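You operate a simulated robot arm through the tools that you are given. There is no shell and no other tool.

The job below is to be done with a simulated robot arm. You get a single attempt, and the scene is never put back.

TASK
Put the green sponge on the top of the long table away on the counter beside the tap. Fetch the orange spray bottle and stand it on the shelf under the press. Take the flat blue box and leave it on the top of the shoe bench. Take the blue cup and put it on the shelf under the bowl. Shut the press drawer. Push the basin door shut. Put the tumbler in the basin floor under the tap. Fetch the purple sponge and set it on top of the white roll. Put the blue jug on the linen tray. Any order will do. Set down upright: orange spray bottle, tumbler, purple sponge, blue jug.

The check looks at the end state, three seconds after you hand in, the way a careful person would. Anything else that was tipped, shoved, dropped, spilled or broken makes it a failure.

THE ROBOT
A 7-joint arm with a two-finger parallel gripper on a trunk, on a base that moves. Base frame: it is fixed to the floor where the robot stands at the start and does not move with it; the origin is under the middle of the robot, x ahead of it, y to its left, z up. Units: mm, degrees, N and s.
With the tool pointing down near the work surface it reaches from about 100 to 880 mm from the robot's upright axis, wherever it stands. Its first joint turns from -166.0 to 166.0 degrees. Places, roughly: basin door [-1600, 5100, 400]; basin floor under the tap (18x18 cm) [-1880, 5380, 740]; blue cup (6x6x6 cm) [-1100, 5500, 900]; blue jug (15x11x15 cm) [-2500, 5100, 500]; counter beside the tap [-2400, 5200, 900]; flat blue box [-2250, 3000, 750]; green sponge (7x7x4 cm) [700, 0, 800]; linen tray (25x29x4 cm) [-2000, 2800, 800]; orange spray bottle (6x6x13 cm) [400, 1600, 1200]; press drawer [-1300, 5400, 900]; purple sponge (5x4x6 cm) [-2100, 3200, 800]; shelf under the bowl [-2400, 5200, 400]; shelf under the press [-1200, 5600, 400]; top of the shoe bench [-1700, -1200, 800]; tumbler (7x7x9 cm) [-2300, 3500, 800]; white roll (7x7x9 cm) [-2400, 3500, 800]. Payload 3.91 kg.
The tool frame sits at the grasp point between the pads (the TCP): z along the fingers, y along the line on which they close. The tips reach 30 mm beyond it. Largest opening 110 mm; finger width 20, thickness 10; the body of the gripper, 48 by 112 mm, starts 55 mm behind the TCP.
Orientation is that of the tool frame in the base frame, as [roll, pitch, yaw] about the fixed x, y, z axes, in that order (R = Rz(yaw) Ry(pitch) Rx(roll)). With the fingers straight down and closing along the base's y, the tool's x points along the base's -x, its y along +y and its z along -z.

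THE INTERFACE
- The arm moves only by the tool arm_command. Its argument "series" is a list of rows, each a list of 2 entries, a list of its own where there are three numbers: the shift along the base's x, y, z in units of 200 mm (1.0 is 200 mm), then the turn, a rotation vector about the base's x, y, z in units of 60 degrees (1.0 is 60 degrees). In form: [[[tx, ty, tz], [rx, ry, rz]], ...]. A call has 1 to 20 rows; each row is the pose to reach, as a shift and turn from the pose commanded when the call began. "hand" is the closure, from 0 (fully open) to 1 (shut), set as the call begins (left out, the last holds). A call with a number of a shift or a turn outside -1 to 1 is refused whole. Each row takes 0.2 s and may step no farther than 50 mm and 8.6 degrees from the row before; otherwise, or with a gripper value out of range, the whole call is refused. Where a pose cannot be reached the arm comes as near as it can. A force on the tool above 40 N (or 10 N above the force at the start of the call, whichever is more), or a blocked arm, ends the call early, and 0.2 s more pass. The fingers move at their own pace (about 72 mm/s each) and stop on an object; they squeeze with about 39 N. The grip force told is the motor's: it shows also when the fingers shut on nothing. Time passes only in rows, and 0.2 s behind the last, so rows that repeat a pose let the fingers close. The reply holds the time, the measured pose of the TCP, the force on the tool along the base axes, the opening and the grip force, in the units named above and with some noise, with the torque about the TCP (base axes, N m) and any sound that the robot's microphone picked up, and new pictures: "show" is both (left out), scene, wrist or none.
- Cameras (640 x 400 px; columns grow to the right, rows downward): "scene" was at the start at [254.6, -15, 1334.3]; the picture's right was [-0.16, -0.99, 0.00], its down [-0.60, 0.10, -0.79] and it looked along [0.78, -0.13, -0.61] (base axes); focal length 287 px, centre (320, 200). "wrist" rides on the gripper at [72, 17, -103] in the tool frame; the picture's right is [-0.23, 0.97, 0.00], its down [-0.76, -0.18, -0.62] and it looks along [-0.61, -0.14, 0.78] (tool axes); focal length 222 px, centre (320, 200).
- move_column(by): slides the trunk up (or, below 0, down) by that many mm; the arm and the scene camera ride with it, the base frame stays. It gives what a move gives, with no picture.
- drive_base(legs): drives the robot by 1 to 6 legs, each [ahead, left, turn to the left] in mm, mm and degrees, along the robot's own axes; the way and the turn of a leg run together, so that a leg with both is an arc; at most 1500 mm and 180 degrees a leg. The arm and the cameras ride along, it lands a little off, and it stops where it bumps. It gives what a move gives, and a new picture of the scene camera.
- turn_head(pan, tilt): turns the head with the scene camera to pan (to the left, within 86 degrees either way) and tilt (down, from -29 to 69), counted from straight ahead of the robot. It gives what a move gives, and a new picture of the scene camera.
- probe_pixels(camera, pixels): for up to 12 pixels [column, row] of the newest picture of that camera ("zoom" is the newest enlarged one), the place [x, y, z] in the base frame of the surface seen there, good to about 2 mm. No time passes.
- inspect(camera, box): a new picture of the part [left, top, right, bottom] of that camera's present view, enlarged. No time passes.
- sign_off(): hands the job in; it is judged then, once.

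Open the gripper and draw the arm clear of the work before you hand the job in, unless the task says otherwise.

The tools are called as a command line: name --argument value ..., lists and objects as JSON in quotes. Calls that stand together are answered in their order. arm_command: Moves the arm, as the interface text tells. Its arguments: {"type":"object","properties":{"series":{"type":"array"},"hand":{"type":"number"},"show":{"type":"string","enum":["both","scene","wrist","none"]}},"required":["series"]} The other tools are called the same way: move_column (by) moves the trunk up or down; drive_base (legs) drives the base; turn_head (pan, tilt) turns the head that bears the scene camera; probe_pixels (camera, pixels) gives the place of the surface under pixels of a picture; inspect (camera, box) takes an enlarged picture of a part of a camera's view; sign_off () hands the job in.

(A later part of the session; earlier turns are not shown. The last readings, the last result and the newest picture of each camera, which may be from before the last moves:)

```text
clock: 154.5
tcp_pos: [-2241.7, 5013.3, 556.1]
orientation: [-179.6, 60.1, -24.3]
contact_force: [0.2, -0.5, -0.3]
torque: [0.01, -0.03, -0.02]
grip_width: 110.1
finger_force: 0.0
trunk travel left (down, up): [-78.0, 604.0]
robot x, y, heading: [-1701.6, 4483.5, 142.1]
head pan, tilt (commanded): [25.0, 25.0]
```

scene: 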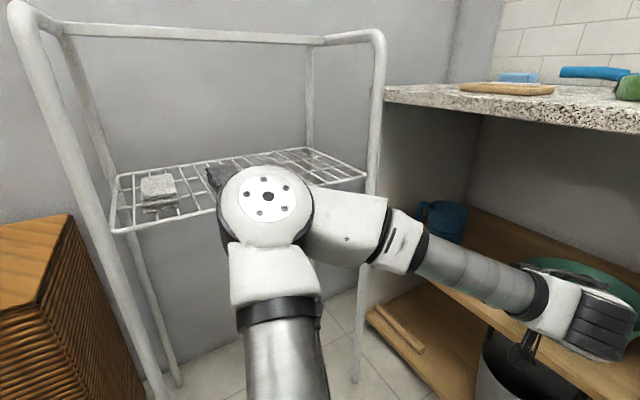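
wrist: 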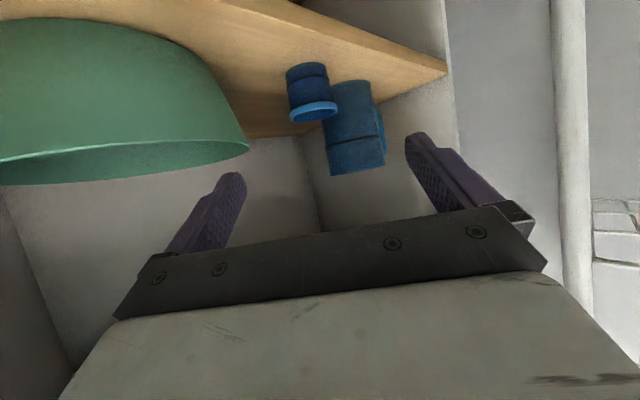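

The wrist view shows the jug at (355,130) and cup at (312,95). I'll zoom there to refine the jug centre and check the elbow against the rack.

inspect --camera "wrist" --box '[260, 40, 420, 190]'

probe_pixels --camera "scene" --pixels '[[225, 200], [268, 195], [250, 230], [378, 110], [362, 230], [340, 210], [450, 265], [440, 220]]'

```text
2.67 times, centred on (340, 115) of wrist
```

zoom: 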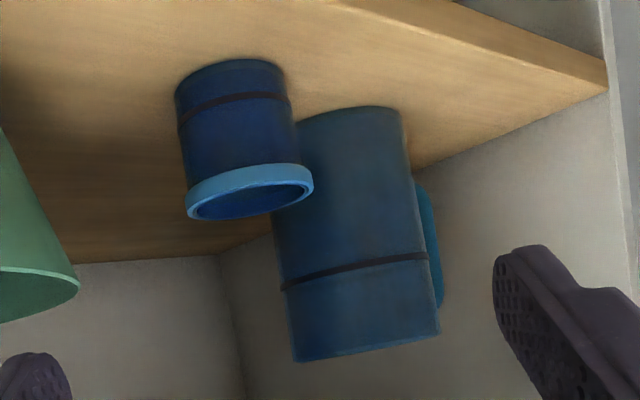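

```text
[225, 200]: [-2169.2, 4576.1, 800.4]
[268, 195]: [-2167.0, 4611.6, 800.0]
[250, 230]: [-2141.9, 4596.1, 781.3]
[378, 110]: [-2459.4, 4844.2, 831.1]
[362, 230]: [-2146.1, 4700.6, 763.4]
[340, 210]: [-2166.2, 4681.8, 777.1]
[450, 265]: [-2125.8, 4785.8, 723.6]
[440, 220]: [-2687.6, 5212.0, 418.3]
```

I'll probe several points on the jug body and cup rim in the wrist zoom.

probe_pixels --camera "zoom" --pixels '[[350, 250], [300, 300], [420, 290], [360, 330], [300, 340], [430, 325], [400, 150], [340, 180], [380, 300], [250, 190], [195, 205], [308, 185]]'

```text
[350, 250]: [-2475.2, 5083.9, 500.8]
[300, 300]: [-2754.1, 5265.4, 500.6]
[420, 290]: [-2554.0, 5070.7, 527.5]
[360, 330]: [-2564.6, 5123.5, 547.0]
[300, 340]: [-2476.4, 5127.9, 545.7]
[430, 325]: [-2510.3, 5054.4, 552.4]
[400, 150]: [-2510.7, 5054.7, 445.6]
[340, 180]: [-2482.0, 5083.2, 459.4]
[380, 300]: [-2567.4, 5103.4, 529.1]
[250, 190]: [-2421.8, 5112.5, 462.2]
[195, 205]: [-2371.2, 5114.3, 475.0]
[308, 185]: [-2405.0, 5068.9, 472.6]
```

Jug centre refined to about [-2522, 5102], R≈47.5. I'll move to a pre-grasp 130 mm back along the approach (over the cup, high enough).

arm_command --series '[[[-0.2, 0.045, 0.06], [0, 0, 0]], [[-0.41, 0.09, 0.1], [0, 0, 0]], [[-0.62, 0.137, 0.1], [0, 0, 0]], [[-0.825, 0.183, 0.095], [0, 0, 0]]]' --show "both"

```text
clock: 155.5
tcp_pos: [-2408.9, 5048.6, 574.8]
orientation: [-179.6, 60.1, -24.5]
contact_force: [-0.6, -0.5, 0.3]
torque: [0.0, 0.01, 0.01]
grip_width: 109.7
finger_force: 0.1
trunk travel left (down, up): [-78.0, 604.0]
robot x, y, heading: [-1702.5, 4478.6, 142.1]
head pan, tilt (commanded): [25.0, 25.0]
```

scene: 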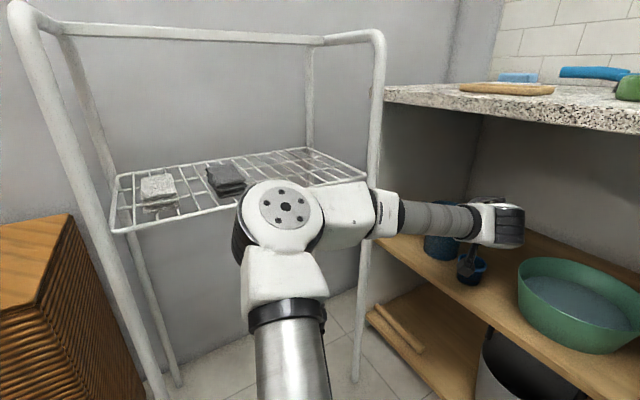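
wrist: 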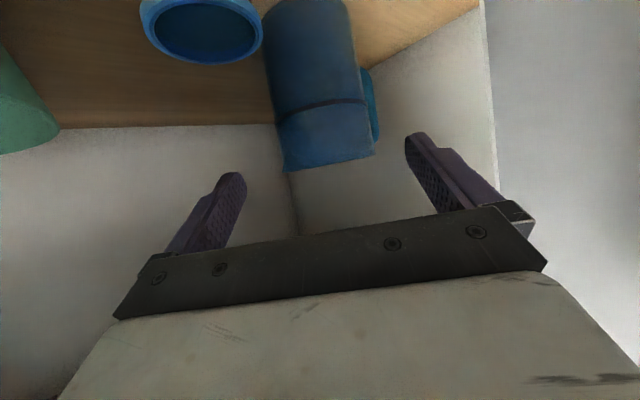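

The jug is between the fingers. I'll probe its body again from this close view to verify lateral alignment.

probe_pixels --camera "wrist" --pixels '[[318, 60], [280, 80], [350, 60], [300, 130], [340, 130], [372, 130], [318, 90], [290, 160], [366, 150], [275, 40], [345, 30], [368, 95]]'

probe_pixels --camera "scene" --pixels '[[285, 205], [245, 230], [350, 200], [380, 210], [440, 215], [378, 110], [490, 215]]'

```text
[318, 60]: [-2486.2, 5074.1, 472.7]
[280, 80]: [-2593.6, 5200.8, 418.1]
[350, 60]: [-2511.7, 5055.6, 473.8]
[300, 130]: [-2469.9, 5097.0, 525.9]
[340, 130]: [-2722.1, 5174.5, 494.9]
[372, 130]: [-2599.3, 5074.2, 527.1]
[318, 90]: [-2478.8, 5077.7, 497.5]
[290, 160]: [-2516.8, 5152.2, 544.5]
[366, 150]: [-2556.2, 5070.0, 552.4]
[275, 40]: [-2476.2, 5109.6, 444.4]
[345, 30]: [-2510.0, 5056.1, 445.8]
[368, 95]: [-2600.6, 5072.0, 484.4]
```

```text
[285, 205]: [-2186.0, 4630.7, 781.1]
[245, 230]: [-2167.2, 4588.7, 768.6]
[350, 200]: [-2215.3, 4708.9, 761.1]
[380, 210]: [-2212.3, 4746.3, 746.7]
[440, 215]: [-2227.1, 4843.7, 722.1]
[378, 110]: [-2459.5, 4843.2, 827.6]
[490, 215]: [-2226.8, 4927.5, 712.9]
```

The jug centre is 2–3 mm right of my approach line; I'll correct that and advance halfway, then check.

arm_command --series '[[[-0.1, 0.052, -0.07], [0, 0, 0]], [[-0.2, 0.1, -0.135], [0, 0, 0]], [[-0.29, 0.143, -0.19], [0, 0, 0]]]' --show "wrist"

inspect --camera "wrist" --box '[160, 0, 480, 250]'

```text
clock: 156.3
tcp_pos: [-2465.4, 5078.0, 537.9]
orientation: [-179.7, 60.1, -24.5]
contact_force: [0.1, -0.2, 0.0]
torque: [-0.01, 0.02, 0.01]
grip_width: 110.0
finger_force: 0.0
trunk travel left (down, up): [-78.0, 604.0]
robot x, y, heading: [-1699.4, 4484.3, 142.1]
head pan, tilt (commanded): [25.0, 25.0]
```

wrist: 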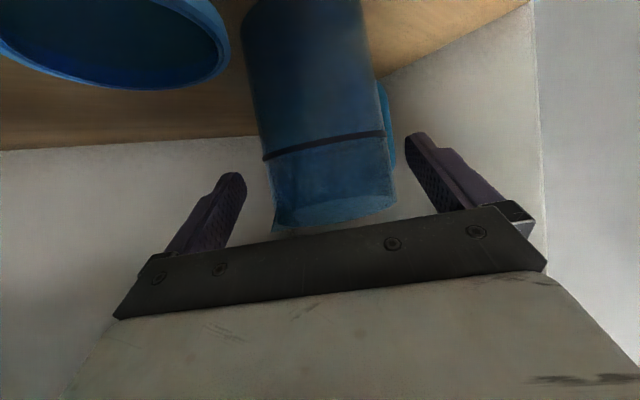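

```text
1.60 times, centred on (320, 125) of wrist
```

zoom: 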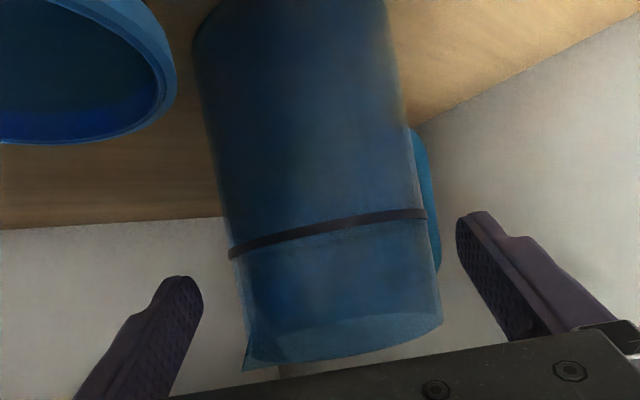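

Alignment is good (≈1 mm off). I'll advance the remaining 47 mm carefully.

arm_command --series '[[[-0.072, 0.031, -0.045], [0, 0, 0]], [[-0.144, 0.062, -0.09], [0, 0, 0]], [[-0.214, 0.092, -0.135], [0, 0, 0]]]' --show "both"

```text
clock: 157.1
tcp_pos: [-2506.5, 5096.0, 509.2]
orientation: [-179.5, 60.1, -24.4]
contact_force: [-0.5, -0.5, -0.2]
torque: [-0.02, 0.03, 0.01]
grip_width: 110.1
finger_force: 0.0
trunk travel left (down, up): [-78.0, 604.0]
robot x, y, heading: [-1699.9, 4481.4, 142.1]
head pan, tilt (commanded): [25.0, 25.0]
```

scene: 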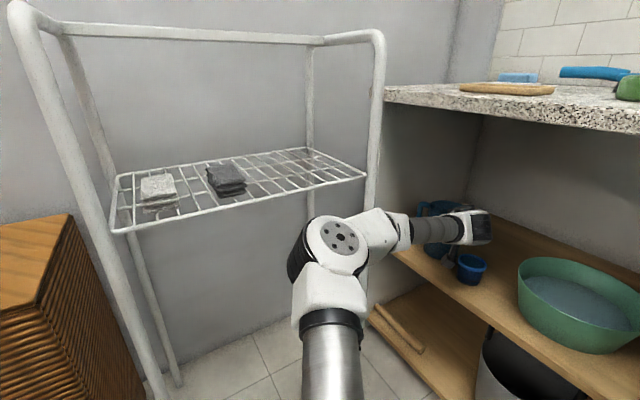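
wrist: 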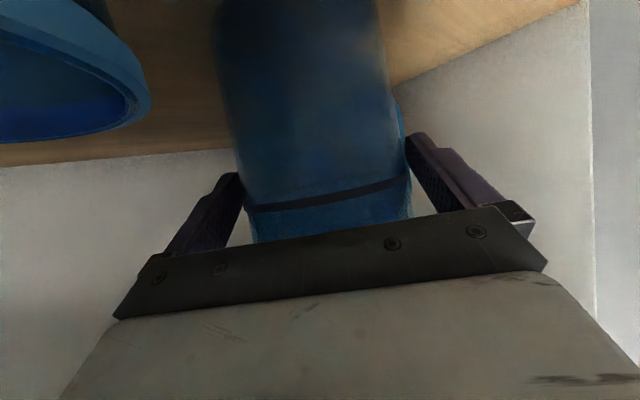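

The fingers straddle the jug without contact. I'll close the gripper.

arm_command --series '[[[0, 0, 0], [0, 0, 0]], [[0, 0, 0], [0, 0, 0]], [[0, 0, 0], [0, 0, 0]]]' --hand 1 --show "wrist"

```text
clock: 157.9
tcp_pos: [-2506.6, 5096.7, 508.8]
orientation: [-179.5, 60.0, -24.5]
contact_force: [-0.2, 0.1, 0.5]
torque: [0.15, 0.1, -0.04]
grip_width: 98.2
finger_force: 39.0
trunk travel left (down, up): [-78.0, 604.0]
robot x, y, heading: [-1703.7, 4482.3, 142.0]
head pan, tilt (commanded): [25.0, 25.0]
```

wrist: 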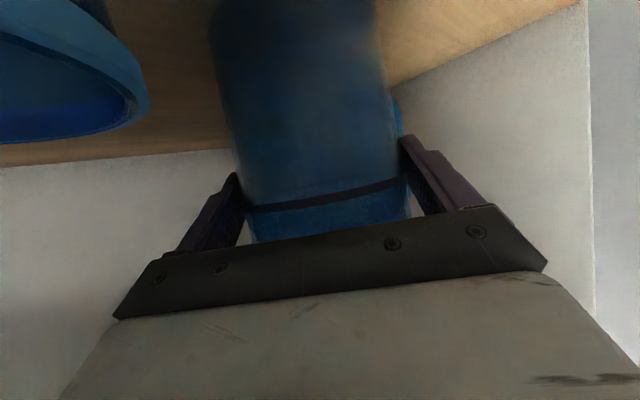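

Gripped firmly (98 mm, 39 N). I'll lift the jug 85 mm straight up so it clears the cup and bowl.

arm_command --series '[[[0, 0, 0.04], [0, 0, 0]], [[0, 0, 0.12], [0, 0, 0]], [[0, 0, 0.22], [0, 0, 0]], [[0, 0, 0.32], [0, 0, 0]], [[0, 0, 0.43], [0, 0, 0]]]' --show "both"

```text
clock: 159.1
tcp_pos: [-2508.6, 5097.0, 596.0]
orientation: [-179.6, 59.9, -24.5]
contact_force: [0.4, -0.9, -1.1]
torque: [0.01, -0.03, -0.01]
grip_width: 98.2
finger_force: 38.8
trunk travel left (down, up): [-78.0, 604.0]
robot x, y, heading: [-1705.2, 4478.6, 141.9]
head pan, tilt (commanded): [25.0, 25.0]
```

scene: 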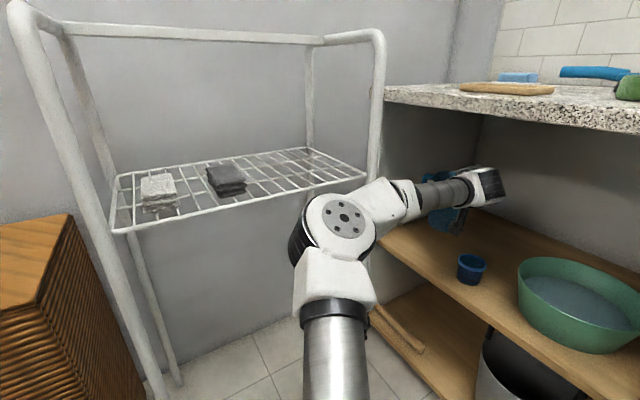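
wrist: 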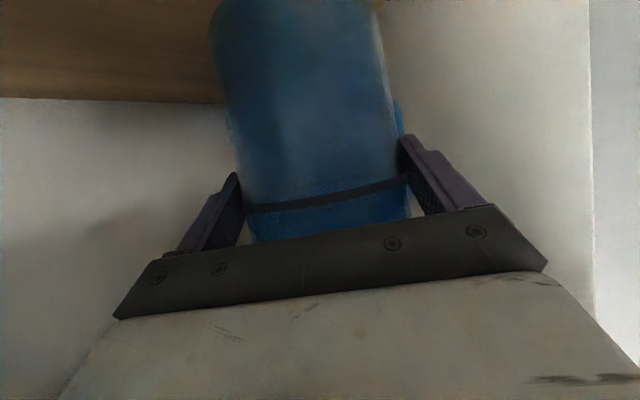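

The jug is light and level. I'll withdraw it back along the approach line, over the cup.

arm_command --series '[[[0.13, -0.06, 0], [0, 0, 0]], [[0.28, -0.128, 0], [0, 0, 0]], [[0.44, -0.2, 0], [0, 0, 0]], [[0.6, -0.274, 0], [0, 0, 0]], [[0.78, -0.356, 0], [0, 0, 0]], [[0.96, -0.44, 0], [0, 0, 0]]]' --show "both"

```text
clock: 160.5
tcp_pos: [-2314.9, 5008.5, 595.1]
orientation: [-179.7, 60.1, -24.4]
contact_force: [0.4, -0.2, -1.0]
torque: [-0.01, 0.02, 0.0]
grip_width: 98.1
finger_force: 39.2
trunk travel left (down, up): [-78.0, 604.0]
robot x, y, heading: [-1698.2, 4482.9, 142.0]
head pan, tilt (commanded): [25.0, 25.0]
```

scene: 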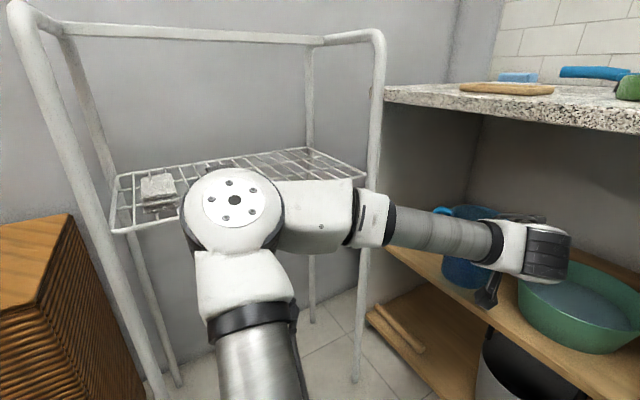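
wrist: 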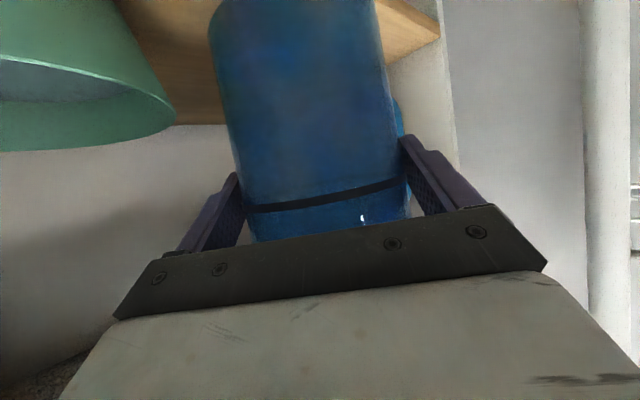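

The jug is out over the shelf front. I'll back the base away from the counter, then raise the trunk to carrying height.

drive_base --legs '[[-234, 59, 0]]'

move_column --by 270

move_column --by 250

```text
clock: 162.3
tcp_pos: [-2170.4, 4820.2, 594.3]
orientation: [-179.5, 60.0, -24.5]
contact_force: [0.1, -1.0, -1.3]
torque: [-0.01, -0.06, -0.02]
grip_width: 98.1
finger_force: 39.1
trunk travel left (down, up): [-78.0, 604.0]
robot x, y, heading: [-1554.4, 4293.4, 141.9]
head pan, tilt (commanded): [25.0, 25.0]
```

scene: 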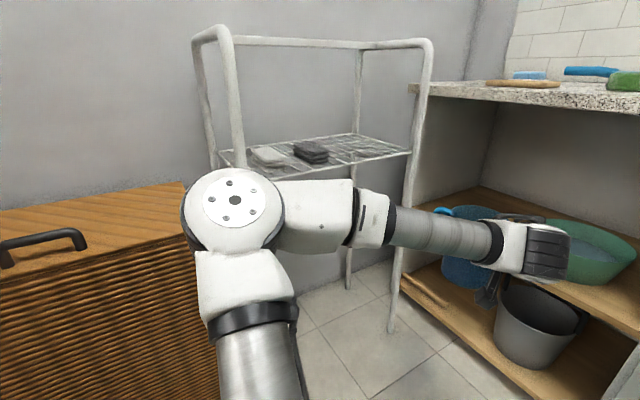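

```text
clock: 165.0
tcp_pos: [-2168.8, 4818.6, 863.4]
orientation: [-179.5, 60.0, -24.4]
contact_force: [-0.2, 0.5, -0.6]
torque: [-0.01, -0.05, -0.01]
grip_width: 98.2
finger_force: 39.3
trunk travel left (down, up): [-348.0, 334.0]
robot x, y, heading: [-1551.4, 4292.4, 141.9]
head pan, tilt (commanded): [25.0, 25.0]
```

```text
clock: 167.6
tcp_pos: [-2170.5, 4819.8, 1114.7]
orientation: [-179.6, 60.0, -24.4]
contact_force: [0.9, -0.4, -1.3]
torque: [0.01, -0.01, 0.02]
grip_width: 98.1
finger_force: 38.7
trunk travel left (down, up): [-598.0, 84.0]
robot x, y, heading: [-1555.3, 4292.0, 142.0]
head pan, tilt (commanded): [25.0, 25.0]
```

I'll retract the arm somewhat toward the robot, turn to face the counter squarely, and back out through the doorway.

arm_command --series '[[[0.15, -0.12, 0.02], [0, 0, 0]], [[0.3, -0.24, 0.04], [0, 0, 0]], [[0.46, -0.36, 0.06], [0, 0, 0]], [[0.62, -0.48, 0.08], [0, 0, 0]], [[0.78, -0.61, 0.1], [0, 0, 0]]]' --show "none"

drive_base --legs '[[0, 0, -34], [-650, 0, 0], [-620, 0, 0]]'

```text
clock: 168.8
tcp_pos: [-2012.3, 4709.9, 1139.0]
orientation: [-179.8, 59.6, -25.7]
contact_force: [0.3, 0.0, -0.8]
torque: [0.01, -0.04, -0.02]
grip_width: 98.1
finger_force: 38.9
out of reach, approached as far as the arm can: row 5
trunk travel left (down, up): [-598.0, 84.0]
robot x, y, heading: [-1554.6, 4290.4, 142.0]
head pan, tilt (commanded): [25.0, 25.0]
```

```text
clock: 177.2
tcp_pos: [-1312.7, 3683.1, 1141.0]
orientation: [-178.7, 59.8, -58.7]
contact_force: [0.1, -0.8, -0.5]
torque: [0.0, -0.05, 0.03]
grip_width: 98.0
finger_force: 38.8
trunk travel left (down, up): [-598.0, 84.0]
robot x, y, heading: [-1171.9, 3083.3, 107.6]
head pan, tilt (commanded): [25.0, 25.0]
```

scene: 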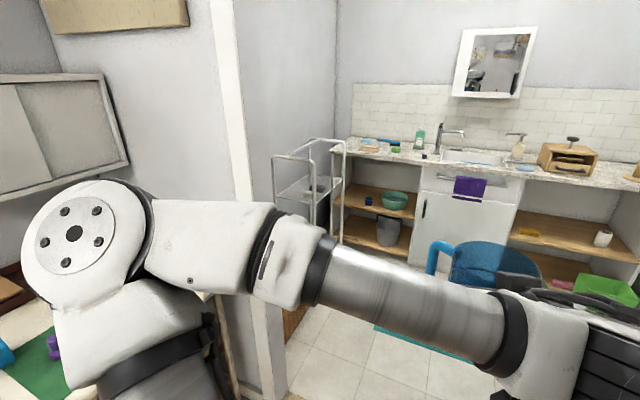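

I'm backed out to v≈3295. I'll turn left 90° to face the workbench and look at it.

drive_base --legs '[[0, 0, 90]]'

turn_head --pan 20 --tilt 35

turn_head --pan -20 --tilt 35

```text
clock: 181.6
tcp_pos: [-1769.2, 2925.4, 1140.4]
orientation: [-178.5, 59.6, 32.4]
contact_force: [0.0, 0.0, -1.1]
torque: [0.03, -0.04, 0.03]
grip_width: 98.3
finger_force: 39.2
trunk travel left (down, up): [-598.0, 84.0]
robot x, y, heading: [-1166.0, 3083.1, -161.2]
head pan, tilt (commanded): [25.0, 25.0]
```

scene: 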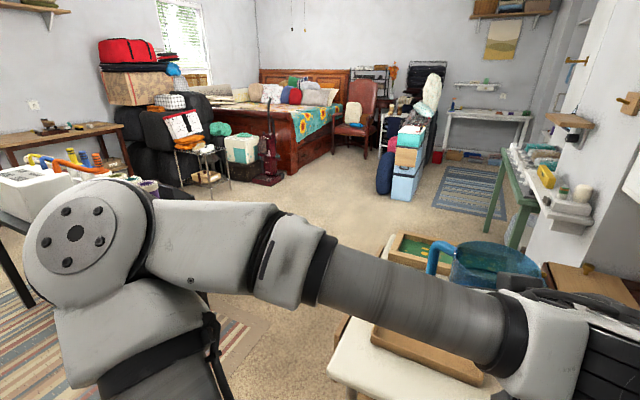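

```text
clock: 182.3
tcp_pos: [-1769.1, 2926.0, 1139.5]
orientation: [-178.5, 59.6, 32.5]
contact_force: [-0.2, 0.2, -0.8]
torque: [0.04, -0.01, 0.01]
grip_width: 98.2
finger_force: 39.2
trunk travel left (down, up): [-598.0, 84.0]
robot x, y, heading: [-1166.7, 3077.4, -160.9]
head pan, tilt (commanded): [20.0, 35.0]
```

scene: 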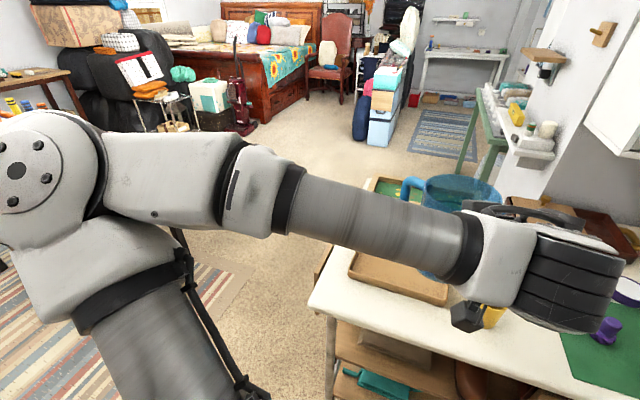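

```text
clock: 183.4
tcp_pos: [-1766.9, 2925.3, 1139.9]
orientation: [-178.4, 59.6, 32.3]
contact_force: [-0.2, 0.1, -0.7]
torque: [0.04, -0.02, -0.01]
grip_width: 97.9
finger_force: 39.1
trunk travel left (down, up): [-598.0, 84.0]
robot x, y, heading: [-1169.3, 3081.6, -161.2]
head pan, tilt (commanded): [-20.0, 35.0]
```

scene: 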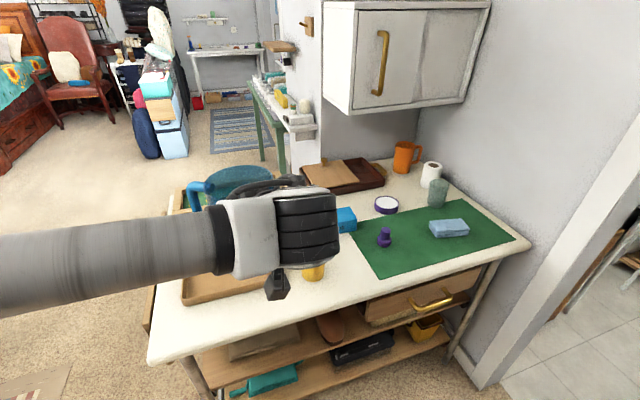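

I'll zoom in on the workbench from here and probe the tray under the arm and other items.

inspect --camera "scene" --box '[140, 130, 540, 380]'

probe_pixels --camera "scene" --pixels '[[200, 290], [185, 300], [315, 270], [345, 225], [385, 240], [450, 222], [430, 165], [437, 185], [386, 203], [405, 150], [180, 190], [340, 175]]'

```text
1.60 times, centred on (340, 255) of scene
```

zoom: 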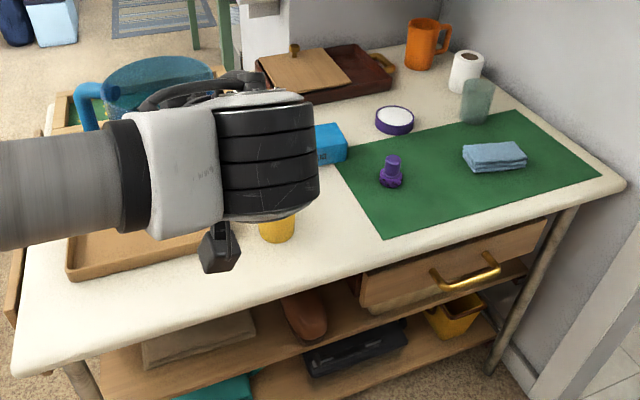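

```text
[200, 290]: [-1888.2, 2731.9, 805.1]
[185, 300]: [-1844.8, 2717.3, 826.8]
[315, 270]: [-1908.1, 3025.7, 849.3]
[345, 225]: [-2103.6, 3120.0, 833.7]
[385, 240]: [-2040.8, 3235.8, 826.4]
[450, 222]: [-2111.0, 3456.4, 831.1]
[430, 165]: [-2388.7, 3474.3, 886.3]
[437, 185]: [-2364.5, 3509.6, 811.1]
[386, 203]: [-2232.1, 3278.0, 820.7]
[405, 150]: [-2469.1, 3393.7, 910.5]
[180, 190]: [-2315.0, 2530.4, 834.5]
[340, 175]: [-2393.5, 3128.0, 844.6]
```

The linen tray seems to be the wooden tray straight ahead under the arm. I'll check the wrist view and a scene view with less pan.

turn_head --pan 0 --tilt 45

inspect --camera "wrist" --box '[0, 0, 640, 400]'

```text
clock: 184.2
tcp_pos: [-1768.0, 2924.7, 1140.1]
orientation: [-178.6, 59.6, 32.4]
contact_force: [0.0, -0.3, -1.4]
torque: [0.04, -0.01, 0.03]
grip_width: 98.0
finger_force: 39.3
trunk travel left (down, up): [-598.0, 84.0]
robot x, y, heading: [-1166.1, 3083.3, -161.3]
head pan, tilt (commanded): [0.0, 45.0]
```

scene: 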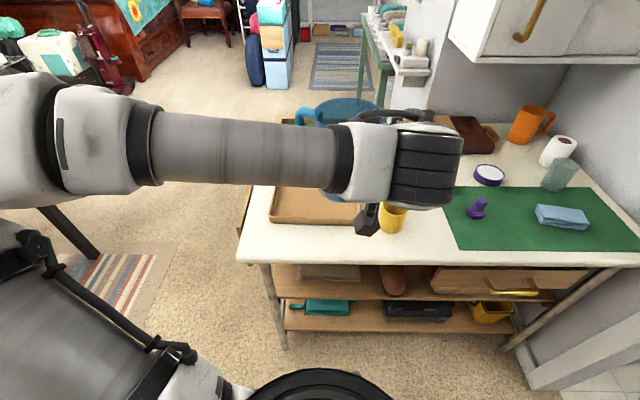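

```text
1.00 times, centred on (320, 200) of wrist (not enlarged: the box is as wide or as high as the picture)
```

zoom: 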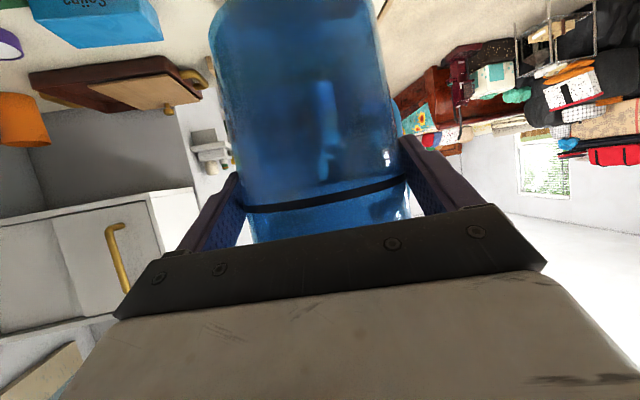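

I'll zoom in on the tray's visible part and probe its rim corners.

inspect --camera "scene" --box '[230, 90, 430, 260]'

```text
2.35 times, centred on (330, 175) of scene
```

zoom: 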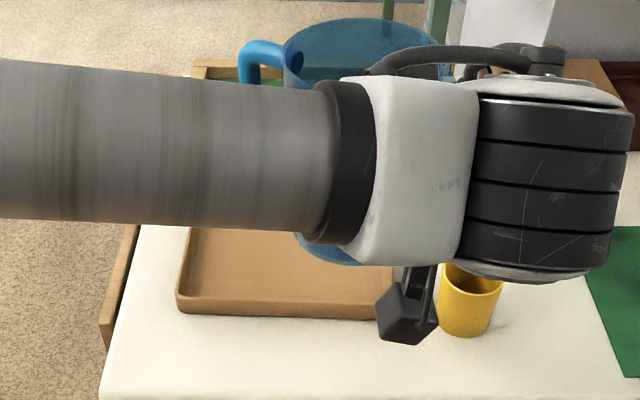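

I'll shift the arm 190 mm to the right to uncover the tray.

arm_command --series '[[[-0.06, 0.19, 0], [0, 0, 0]], [[-0.12, 0.38, 0], [0, 0, 0]], [[-0.18, 0.57, 0], [0, 0, 0]], [[-0.24, 0.76, 0], [0, 0, 0]], [[-0.3, 0.93, 0], [0, 0, 0]]]' --show "scene"

inspect --camera "scene" --box '[200, 80, 480, 260]'

```text
clock: 185.4
tcp_pos: [-1828.7, 3110.0, 1140.2]
orientation: [-178.8, 59.6, 32.4]
contact_force: [-0.3, 0.3, -1.5]
torque: [0.05, -0.03, 0.01]
grip_width: 98.0
finger_force: 38.7
trunk travel left (down, up): [-598.0, 84.0]
robot x, y, heading: [-1169.2, 3082.2, -160.9]
head pan, tilt (commanded): [0.0, 45.0]
```

scene: 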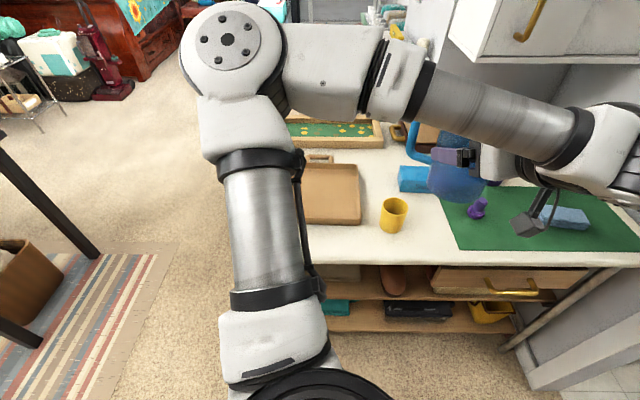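

```text
2.22 times, centred on (340, 170) of scene
```

zoom: 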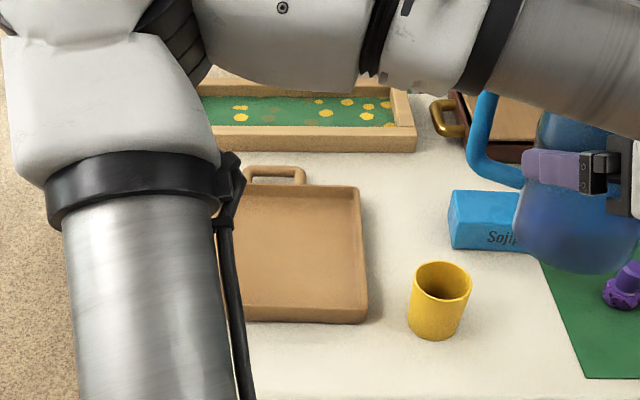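

The tray is uncovered. I'll probe its rim and floor, plus the blue box ("Sojin…" label) and yellow cup.

probe_pixels --camera "zoom" --pixels '[[365, 315], [358, 189], [270, 318], [300, 250], [340, 270], [300, 192], [362, 250], [440, 300], [484, 215], [280, 170], [300, 220], [330, 300]]'

```text
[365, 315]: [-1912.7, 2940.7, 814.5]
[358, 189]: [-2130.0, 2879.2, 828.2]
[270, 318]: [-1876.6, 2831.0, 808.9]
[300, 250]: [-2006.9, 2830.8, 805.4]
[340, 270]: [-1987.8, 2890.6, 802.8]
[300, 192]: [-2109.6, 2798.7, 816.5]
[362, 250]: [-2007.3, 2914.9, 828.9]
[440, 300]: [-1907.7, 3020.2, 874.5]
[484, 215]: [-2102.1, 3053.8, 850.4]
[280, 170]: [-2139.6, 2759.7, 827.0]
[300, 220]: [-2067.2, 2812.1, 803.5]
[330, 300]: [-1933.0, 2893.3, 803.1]
```

Tray centre is about [-1990, 2800] with floor z≈804 and rim ≈829. I'll carry the jug over it at the present height.

arm_command --series '[[[-0.09, -0.18, 0], [0, 0, 0]], [[-0.18, -0.36, 0], [0, 0, 0]], [[-0.28, -0.55, 0], [0, 0, 0]], [[-0.38, -0.74, 0], [0, 0, 0]]]' --show "none"

arm_command --series '[[[-0.09, -0.18, 0], [0, 0, 0]], [[-0.18, -0.36, 0], [0, 0, 0]], [[-0.28, -0.55, 0], [0, 0, 0]], [[-0.375, -0.745, -0.05], [0, 0, 0]]]' --show "both"

```text
clock: 186.4
tcp_pos: [-1904.0, 2962.0, 1139.8]
orientation: [-178.5, 59.6, 32.2]
contact_force: [-0.2, -0.3, -0.6]
torque: [0.01, 0.0, 0.01]
grip_width: 97.7
finger_force: 39.3
trunk travel left (down, up): [-598.0, 84.0]
robot x, y, heading: [-1167.8, 3080.4, -161.1]
head pan, tilt (commanded): [0.0, 45.0]
```

```text
clock: 187.4
tcp_pos: [-1980.0, 2813.8, 1128.5]
orientation: [-178.6, 59.6, 32.4]
contact_force: [0.4, -0.1, -1.7]
torque: [0.04, 0.01, 0.0]
grip_width: 97.9
finger_force: 38.9
trunk travel left (down, up): [-598.0, 84.0]
robot x, y, heading: [-1167.5, 3077.3, -161.1]
head pan, tilt (commanded): [0.0, 45.0]
```

scene: 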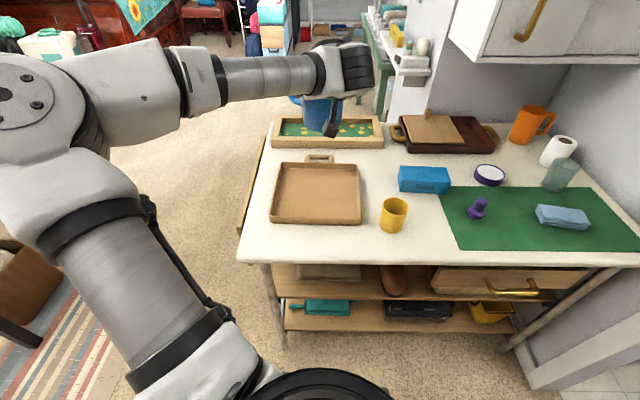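
wrist: 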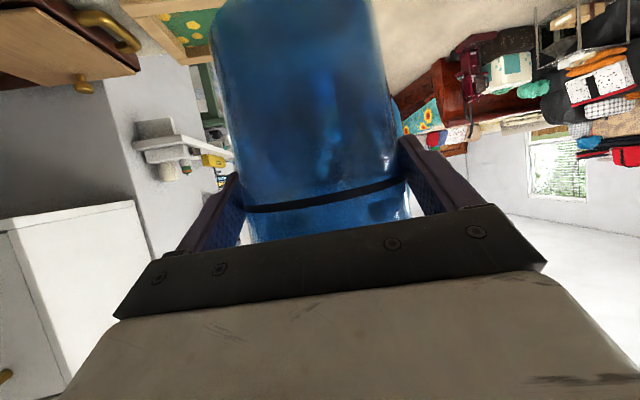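

The whole tray is visible now: corners at (270,222), (361,224), (357,165), (278,165). I'll probe them and other workbench items.

probe_pixels --camera "scene" --pixels '[[271, 219], [360, 221], [356, 166], [280, 166], [318, 195], [290, 210], [340, 180], [392, 205], [424, 175], [478, 207], [564, 212], [490, 173]]'

inspect --camera "scene" --box '[380, 90, 640, 260]'

```text
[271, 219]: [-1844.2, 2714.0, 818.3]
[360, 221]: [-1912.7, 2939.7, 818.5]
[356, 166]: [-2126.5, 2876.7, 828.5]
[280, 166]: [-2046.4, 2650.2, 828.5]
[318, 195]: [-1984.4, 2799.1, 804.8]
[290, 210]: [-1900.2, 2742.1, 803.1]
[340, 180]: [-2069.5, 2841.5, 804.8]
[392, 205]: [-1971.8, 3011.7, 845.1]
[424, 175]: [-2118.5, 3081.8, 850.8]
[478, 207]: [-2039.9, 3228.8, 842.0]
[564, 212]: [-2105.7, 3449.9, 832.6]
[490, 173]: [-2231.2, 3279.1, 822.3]
```

```text
2.35 times, centred on (510, 175) of scene
```

zoom: 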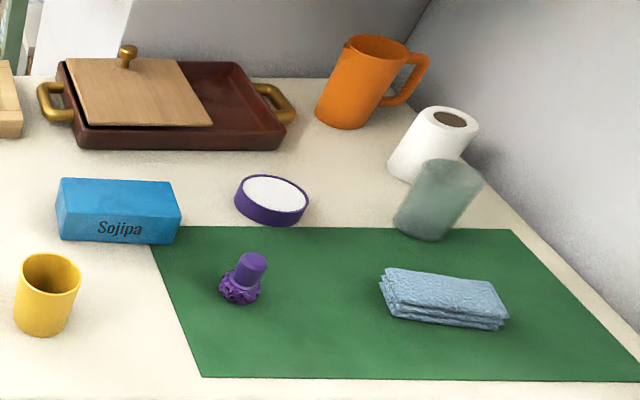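

I'll zoom in on the drawers and shelves under the workbench, since the flat blue box may be there (given z≈750, below the table top).

inspect --camera "scene" --box '[230, 220, 600, 360]'

probe_pixels --camera "scene" --pixels '[[450, 275], [515, 290], [540, 270], [330, 308], [420, 308], [330, 272], [250, 200], [490, 310], [393, 280]]'

```text
1.73 times, centred on (415, 290) of scene
```

zoom: 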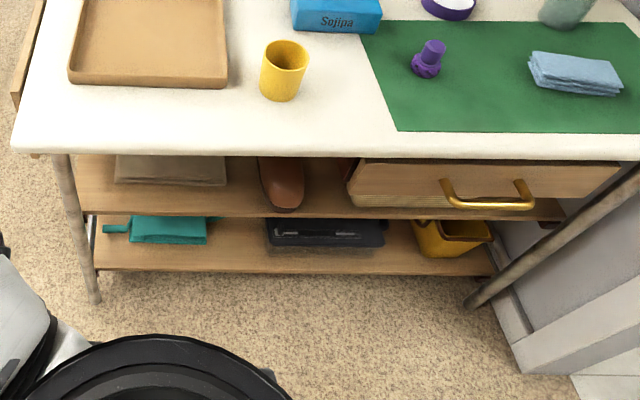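

```text
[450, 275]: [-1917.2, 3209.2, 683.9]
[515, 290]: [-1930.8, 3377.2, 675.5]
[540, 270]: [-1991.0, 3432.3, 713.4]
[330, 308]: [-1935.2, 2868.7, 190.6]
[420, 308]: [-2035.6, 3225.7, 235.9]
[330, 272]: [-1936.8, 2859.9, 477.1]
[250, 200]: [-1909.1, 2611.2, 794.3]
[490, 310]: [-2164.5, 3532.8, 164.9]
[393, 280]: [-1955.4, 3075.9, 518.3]
```

The tray centre is (-1982, 2795), floor 804; the jug is above it within 15 mm. I'll lower it now, first 200 mm.

arm_command --series '[[[0.02, -0.03, -0.2], [0, 0, 0]], [[0.03, -0.04, -0.4], [0, 0, 0]], [[0.03, -0.04, -0.6], [0, 0, 0]], [[0.03, -0.04, -0.8], [0, 0, 0]], [[0.03, -0.04, -1.0], [0, 0, 0]]]' --show "none"

arm_command --series '[[[0, 0, -0.06], [0, 0, 0]], [[0, 0, -0.11], [0, 0, 0]], [[0, 0, -0.14], [0, 0, 0]]]' --show "both"

```text
clock: 188.6
tcp_pos: [-1974.7, 2805.6, 929.2]
orientation: [-178.6, 59.6, 32.3]
contact_force: [0.1, -0.9, -1.5]
torque: [0.06, -0.04, -0.03]
grip_width: 98.0
finger_force: 39.1
trunk travel left (down, up): [-598.0, 84.0]
robot x, y, heading: [-1170.2, 3080.1, -161.1]
head pan, tilt (commanded): [0.0, 45.0]
```

```text
clock: 189.4
tcp_pos: [-1972.9, 2805.3, 902.5]
orientation: [-178.8, 59.7, 32.3]
contact_force: [0.1, -0.5, -1.0]
torque: [0.06, -0.03, 0.01]
grip_width: 97.9
finger_force: 38.6
trunk travel left (down, up): [-598.0, 84.0]
robot x, y, heading: [-1169.2, 3081.2, -161.3]
head pan, tilt (commanded): [0.0, 45.0]
```

scene: 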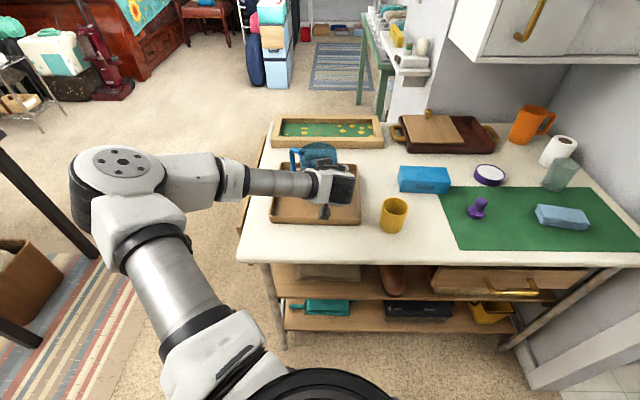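
wrist: 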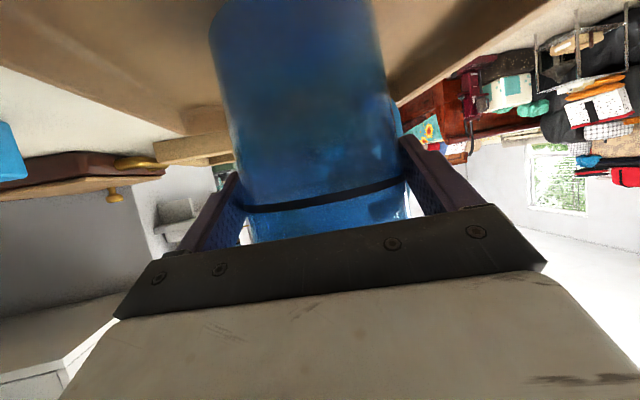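

About 9 mm remains to the tray floor. I'll lower slowly until contact.

arm_command --series '[[[0, 0, -0.015], [0, 0, 0]], [[0, 0, -0.03], [0, 0, 0]], [[0, 0, -0.04], [0, 0, 0]]]' --show "none"

arm_command --series '[[[0, 0, -0.008], [0, 0, 0]], [[0, 0, -0.014], [0, 0, 0]]]' --show "none"

```text
clock: 190.2
tcp_pos: [-1974.4, 2806.4, 894.2]
orientation: [-178.7, 59.5, 32.4]
contact_force: [0.1, 0.0, 0.9]
torque: [-0.05, 0.0, 0.01]
grip_width: 98.3
finger_force: 39.2
trunk travel left (down, up): [-598.0, 84.0]
robot x, y, heading: [-1167.1, 3080.5, -161.2]
head pan, tilt (commanded): [0.0, 45.0]
```

```text
clock: 190.8
tcp_pos: [-1973.6, 2806.4, 893.5]
orientation: [-178.6, 60.0, 32.4]
contact_force: [1.2, -0.2, 9.8]
torque: [-0.54, 0.14, 0.06]
grip_width: 98.0
finger_force: 38.9
trunk travel left (down, up): [-598.0, 84.0]
robot x, y, heading: [-1168.9, 3081.7, -161.0]
head pan, tilt (commanded): [0.0, 45.0]
```

Contact at ~10 N: the jug is seated. I'll open and back out along the tool axis.

arm_command --series '[[[0, 0, 0.004], [0, 0, 0]], [[0, 0, 0.004], [0, 0, 0]], [[0, 0, 0.004], [0, 0, 0]]]' --hand 0 --show "wrist"

arm_command --series '[[[0.073, 0.0464, 0.05], [0, 0, 0]], [[0.146, 0.093, 0.1], [0, 0, 0]], [[0.256, 0.162, 0.175], [0, 0, 0]], [[0.402, 0.255, 0.275], [0, 0, 0]], [[0.548, 0.348, 0.375], [0, 0, 0]], [[0.7, 0.44, 0.5], [0, 0, 0]]]' --show "both"

```text
clock: 191.6
tcp_pos: [-1973.2, 2805.4, 892.2]
orientation: [-178.6, 59.6, 32.4]
contact_force: [-0.2, 0.1, 0.0]
torque: [0.01, 0.0, -0.01]
grip_width: 110.1
finger_force: 0.1
trunk travel left (down, up): [-598.0, 84.0]
robot x, y, heading: [-1164.7, 3083.7, -161.2]
head pan, tilt (commanded): [0.0, 45.0]
```

wrist: 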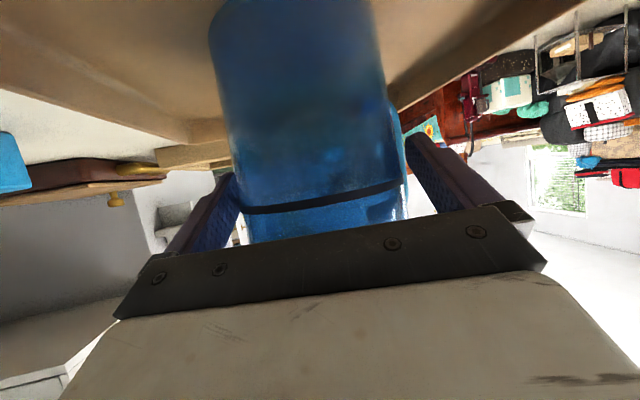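

```text
clock: 193.0
tcp_pos: [-1832.9, 2895.2, 994.2]
orientation: [-178.6, 59.6, 32.4]
contact_force: [-0.1, 0.0, 0.5]
torque: [0.01, -0.01, 0.0]
grip_width: 110.0
finger_force: 0.1
trunk travel left (down, up): [-598.0, 84.0]
robot x, y, heading: [-1165.3, 3080.4, -161.2]
head pan, tilt (commanded): [0.0, 45.0]
```

scene: 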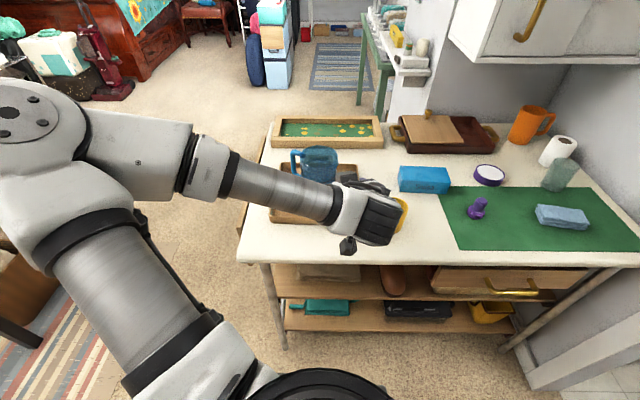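
wrist: 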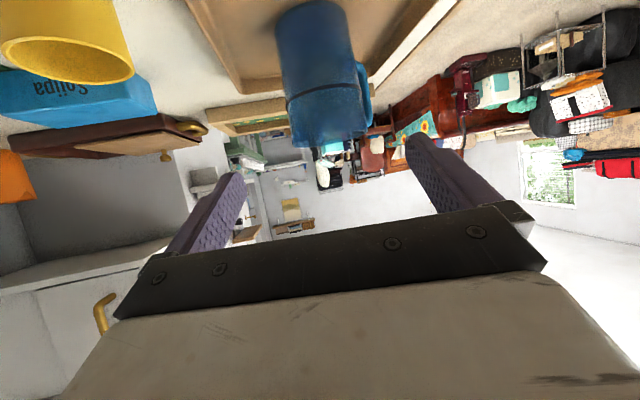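

The jug stands upright on the linen tray. Next, the purple sponge: I'll raise and retract the arm, turning the tool to point straight down, then drive to the right-hand part of the workbench.

arm_command --series '[[[0.08, 0.03, 0.15], [0.076, -0.119, 0]], [[0.16, 0.06, 0.3], [0.152, -0.239, 0]], [[0.24, 0.09, 0.45], [0.228, -0.359, 0]], [[0.32, 0.12, 0.6], [0.304, -0.479, 0]], [[0.4, 0.15, 0.7], [0.38, -0.599, 0]], [[0.48, 0.18, 0.75], [0.456, -0.718, 0]], [[0.55, 0.2, 0.78], [0.532, -0.838, 0]]]' --show "none"

drive_base --legs '[[250, -480, 0]]'

turn_head --pan -10 --tilt 45

```text
clock: 194.6
tcp_pos: [-1723.0, 2933.4, 1148.0]
orientation: [-178.6, -0.2, 32.3]
contact_force: [-0.2, -0.1, -1.4]
torque: [0.01, -0.02, -0.01]
grip_width: 110.1
finger_force: 0.0
trunk travel left (down, up): [-598.0, 84.0]
robot x, y, heading: [-1167.0, 3081.3, -161.4]
head pan, tilt (commanded): [0.0, 45.0]
```

```text
clock: 198.8
tcp_pos: [-2114.5, 3312.2, 1148.5]
orientation: [-178.6, 0.0, 32.2]
contact_force: [0.7, -0.2, -1.2]
torque: [0.01, 0.0, -0.03]
grip_width: 109.9
finger_force: 0.1
trunk travel left (down, up): [-598.0, 84.0]
robot x, y, heading: [-1555.0, 3453.6, -161.8]
head pan, tilt (commanded): [0.0, 45.0]
```

scene: 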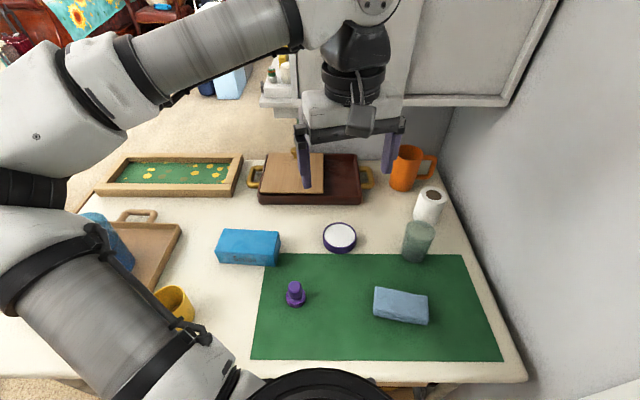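

```text
clock: 199.6
tcp_pos: [-2113.2, 3312.7, 1148.6]
orientation: [-178.6, 0.1, 32.1]
contact_force: [0.0, 0.4, 0.7]
torque: [-0.02, -0.01, 0.01]
grip_width: 110.2
finger_force: 0.1
trunk travel left (down, up): [-598.0, 84.0]
robot x, y, heading: [-1559.8, 3455.7, -161.4]
head pan, tilt (commanded): [-10.0, 45.0]
```

scene: 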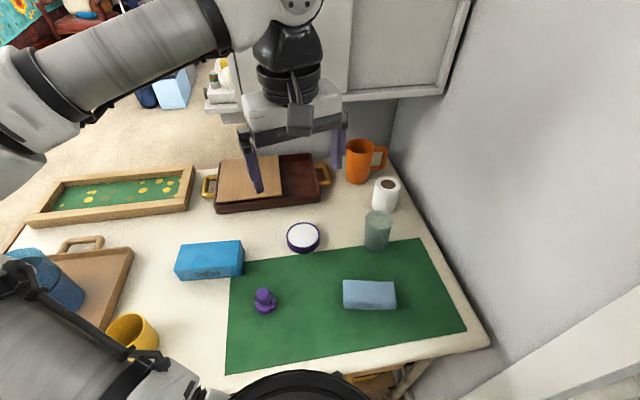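

Excellent view of the bench. I'll zoom on the purple sponge, roll and tumbler and probe them.

inspect --camera "scene" --box '[230, 160, 430, 330]'

probe_pixels --camera "scene" --pixels '[[263, 292], [256, 305], [276, 308], [264, 312], [385, 183], [374, 185], [399, 186], [385, 205], [378, 215], [366, 220], [390, 222], [378, 248]]'

```text
2.35 times, centred on (330, 245) of scene
```

zoom: 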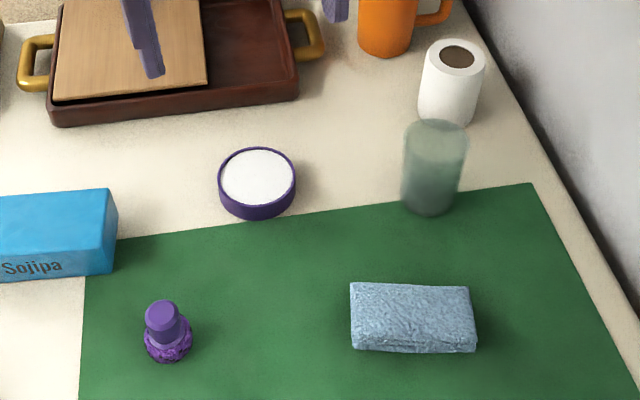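

```text
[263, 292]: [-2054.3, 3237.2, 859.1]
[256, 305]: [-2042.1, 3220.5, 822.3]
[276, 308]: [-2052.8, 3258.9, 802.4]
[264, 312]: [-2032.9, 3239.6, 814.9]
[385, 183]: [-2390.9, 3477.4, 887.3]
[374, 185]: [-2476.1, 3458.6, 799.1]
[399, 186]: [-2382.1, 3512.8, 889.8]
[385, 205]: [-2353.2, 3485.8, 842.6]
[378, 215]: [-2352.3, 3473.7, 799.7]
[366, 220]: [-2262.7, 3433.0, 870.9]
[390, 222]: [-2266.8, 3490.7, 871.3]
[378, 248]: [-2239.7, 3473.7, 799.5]
```

I'll zoom on the roll for its exact centre and check the wall cabinet's position overhead.

inspect --camera "scene" --box '[345, 160, 425, 260]'

probe_pixels --camera "scene" --pixels '[[360, 97], [440, 90], [465, 10], [300, 60], [420, 140], [330, 175], [363, 150], [303, 238], [450, 250]]'

```text
4.00 times, centred on (385, 210) of scene
```

zoom: 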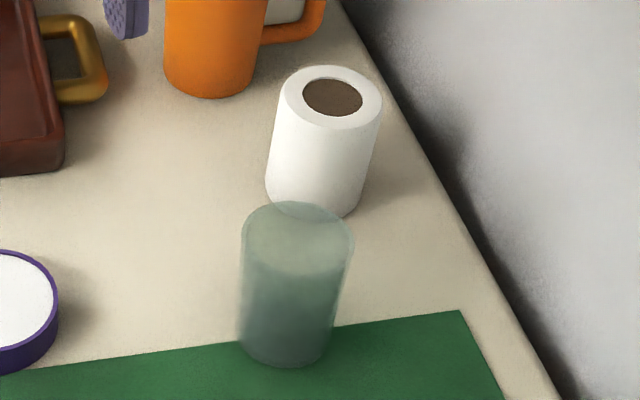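

```text
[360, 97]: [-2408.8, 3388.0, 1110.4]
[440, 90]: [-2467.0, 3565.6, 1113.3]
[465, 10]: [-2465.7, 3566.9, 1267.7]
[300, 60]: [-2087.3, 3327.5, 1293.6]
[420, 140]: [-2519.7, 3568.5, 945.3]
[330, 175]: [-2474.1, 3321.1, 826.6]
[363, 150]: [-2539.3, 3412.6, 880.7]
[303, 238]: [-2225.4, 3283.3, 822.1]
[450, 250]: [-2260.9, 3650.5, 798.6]
```

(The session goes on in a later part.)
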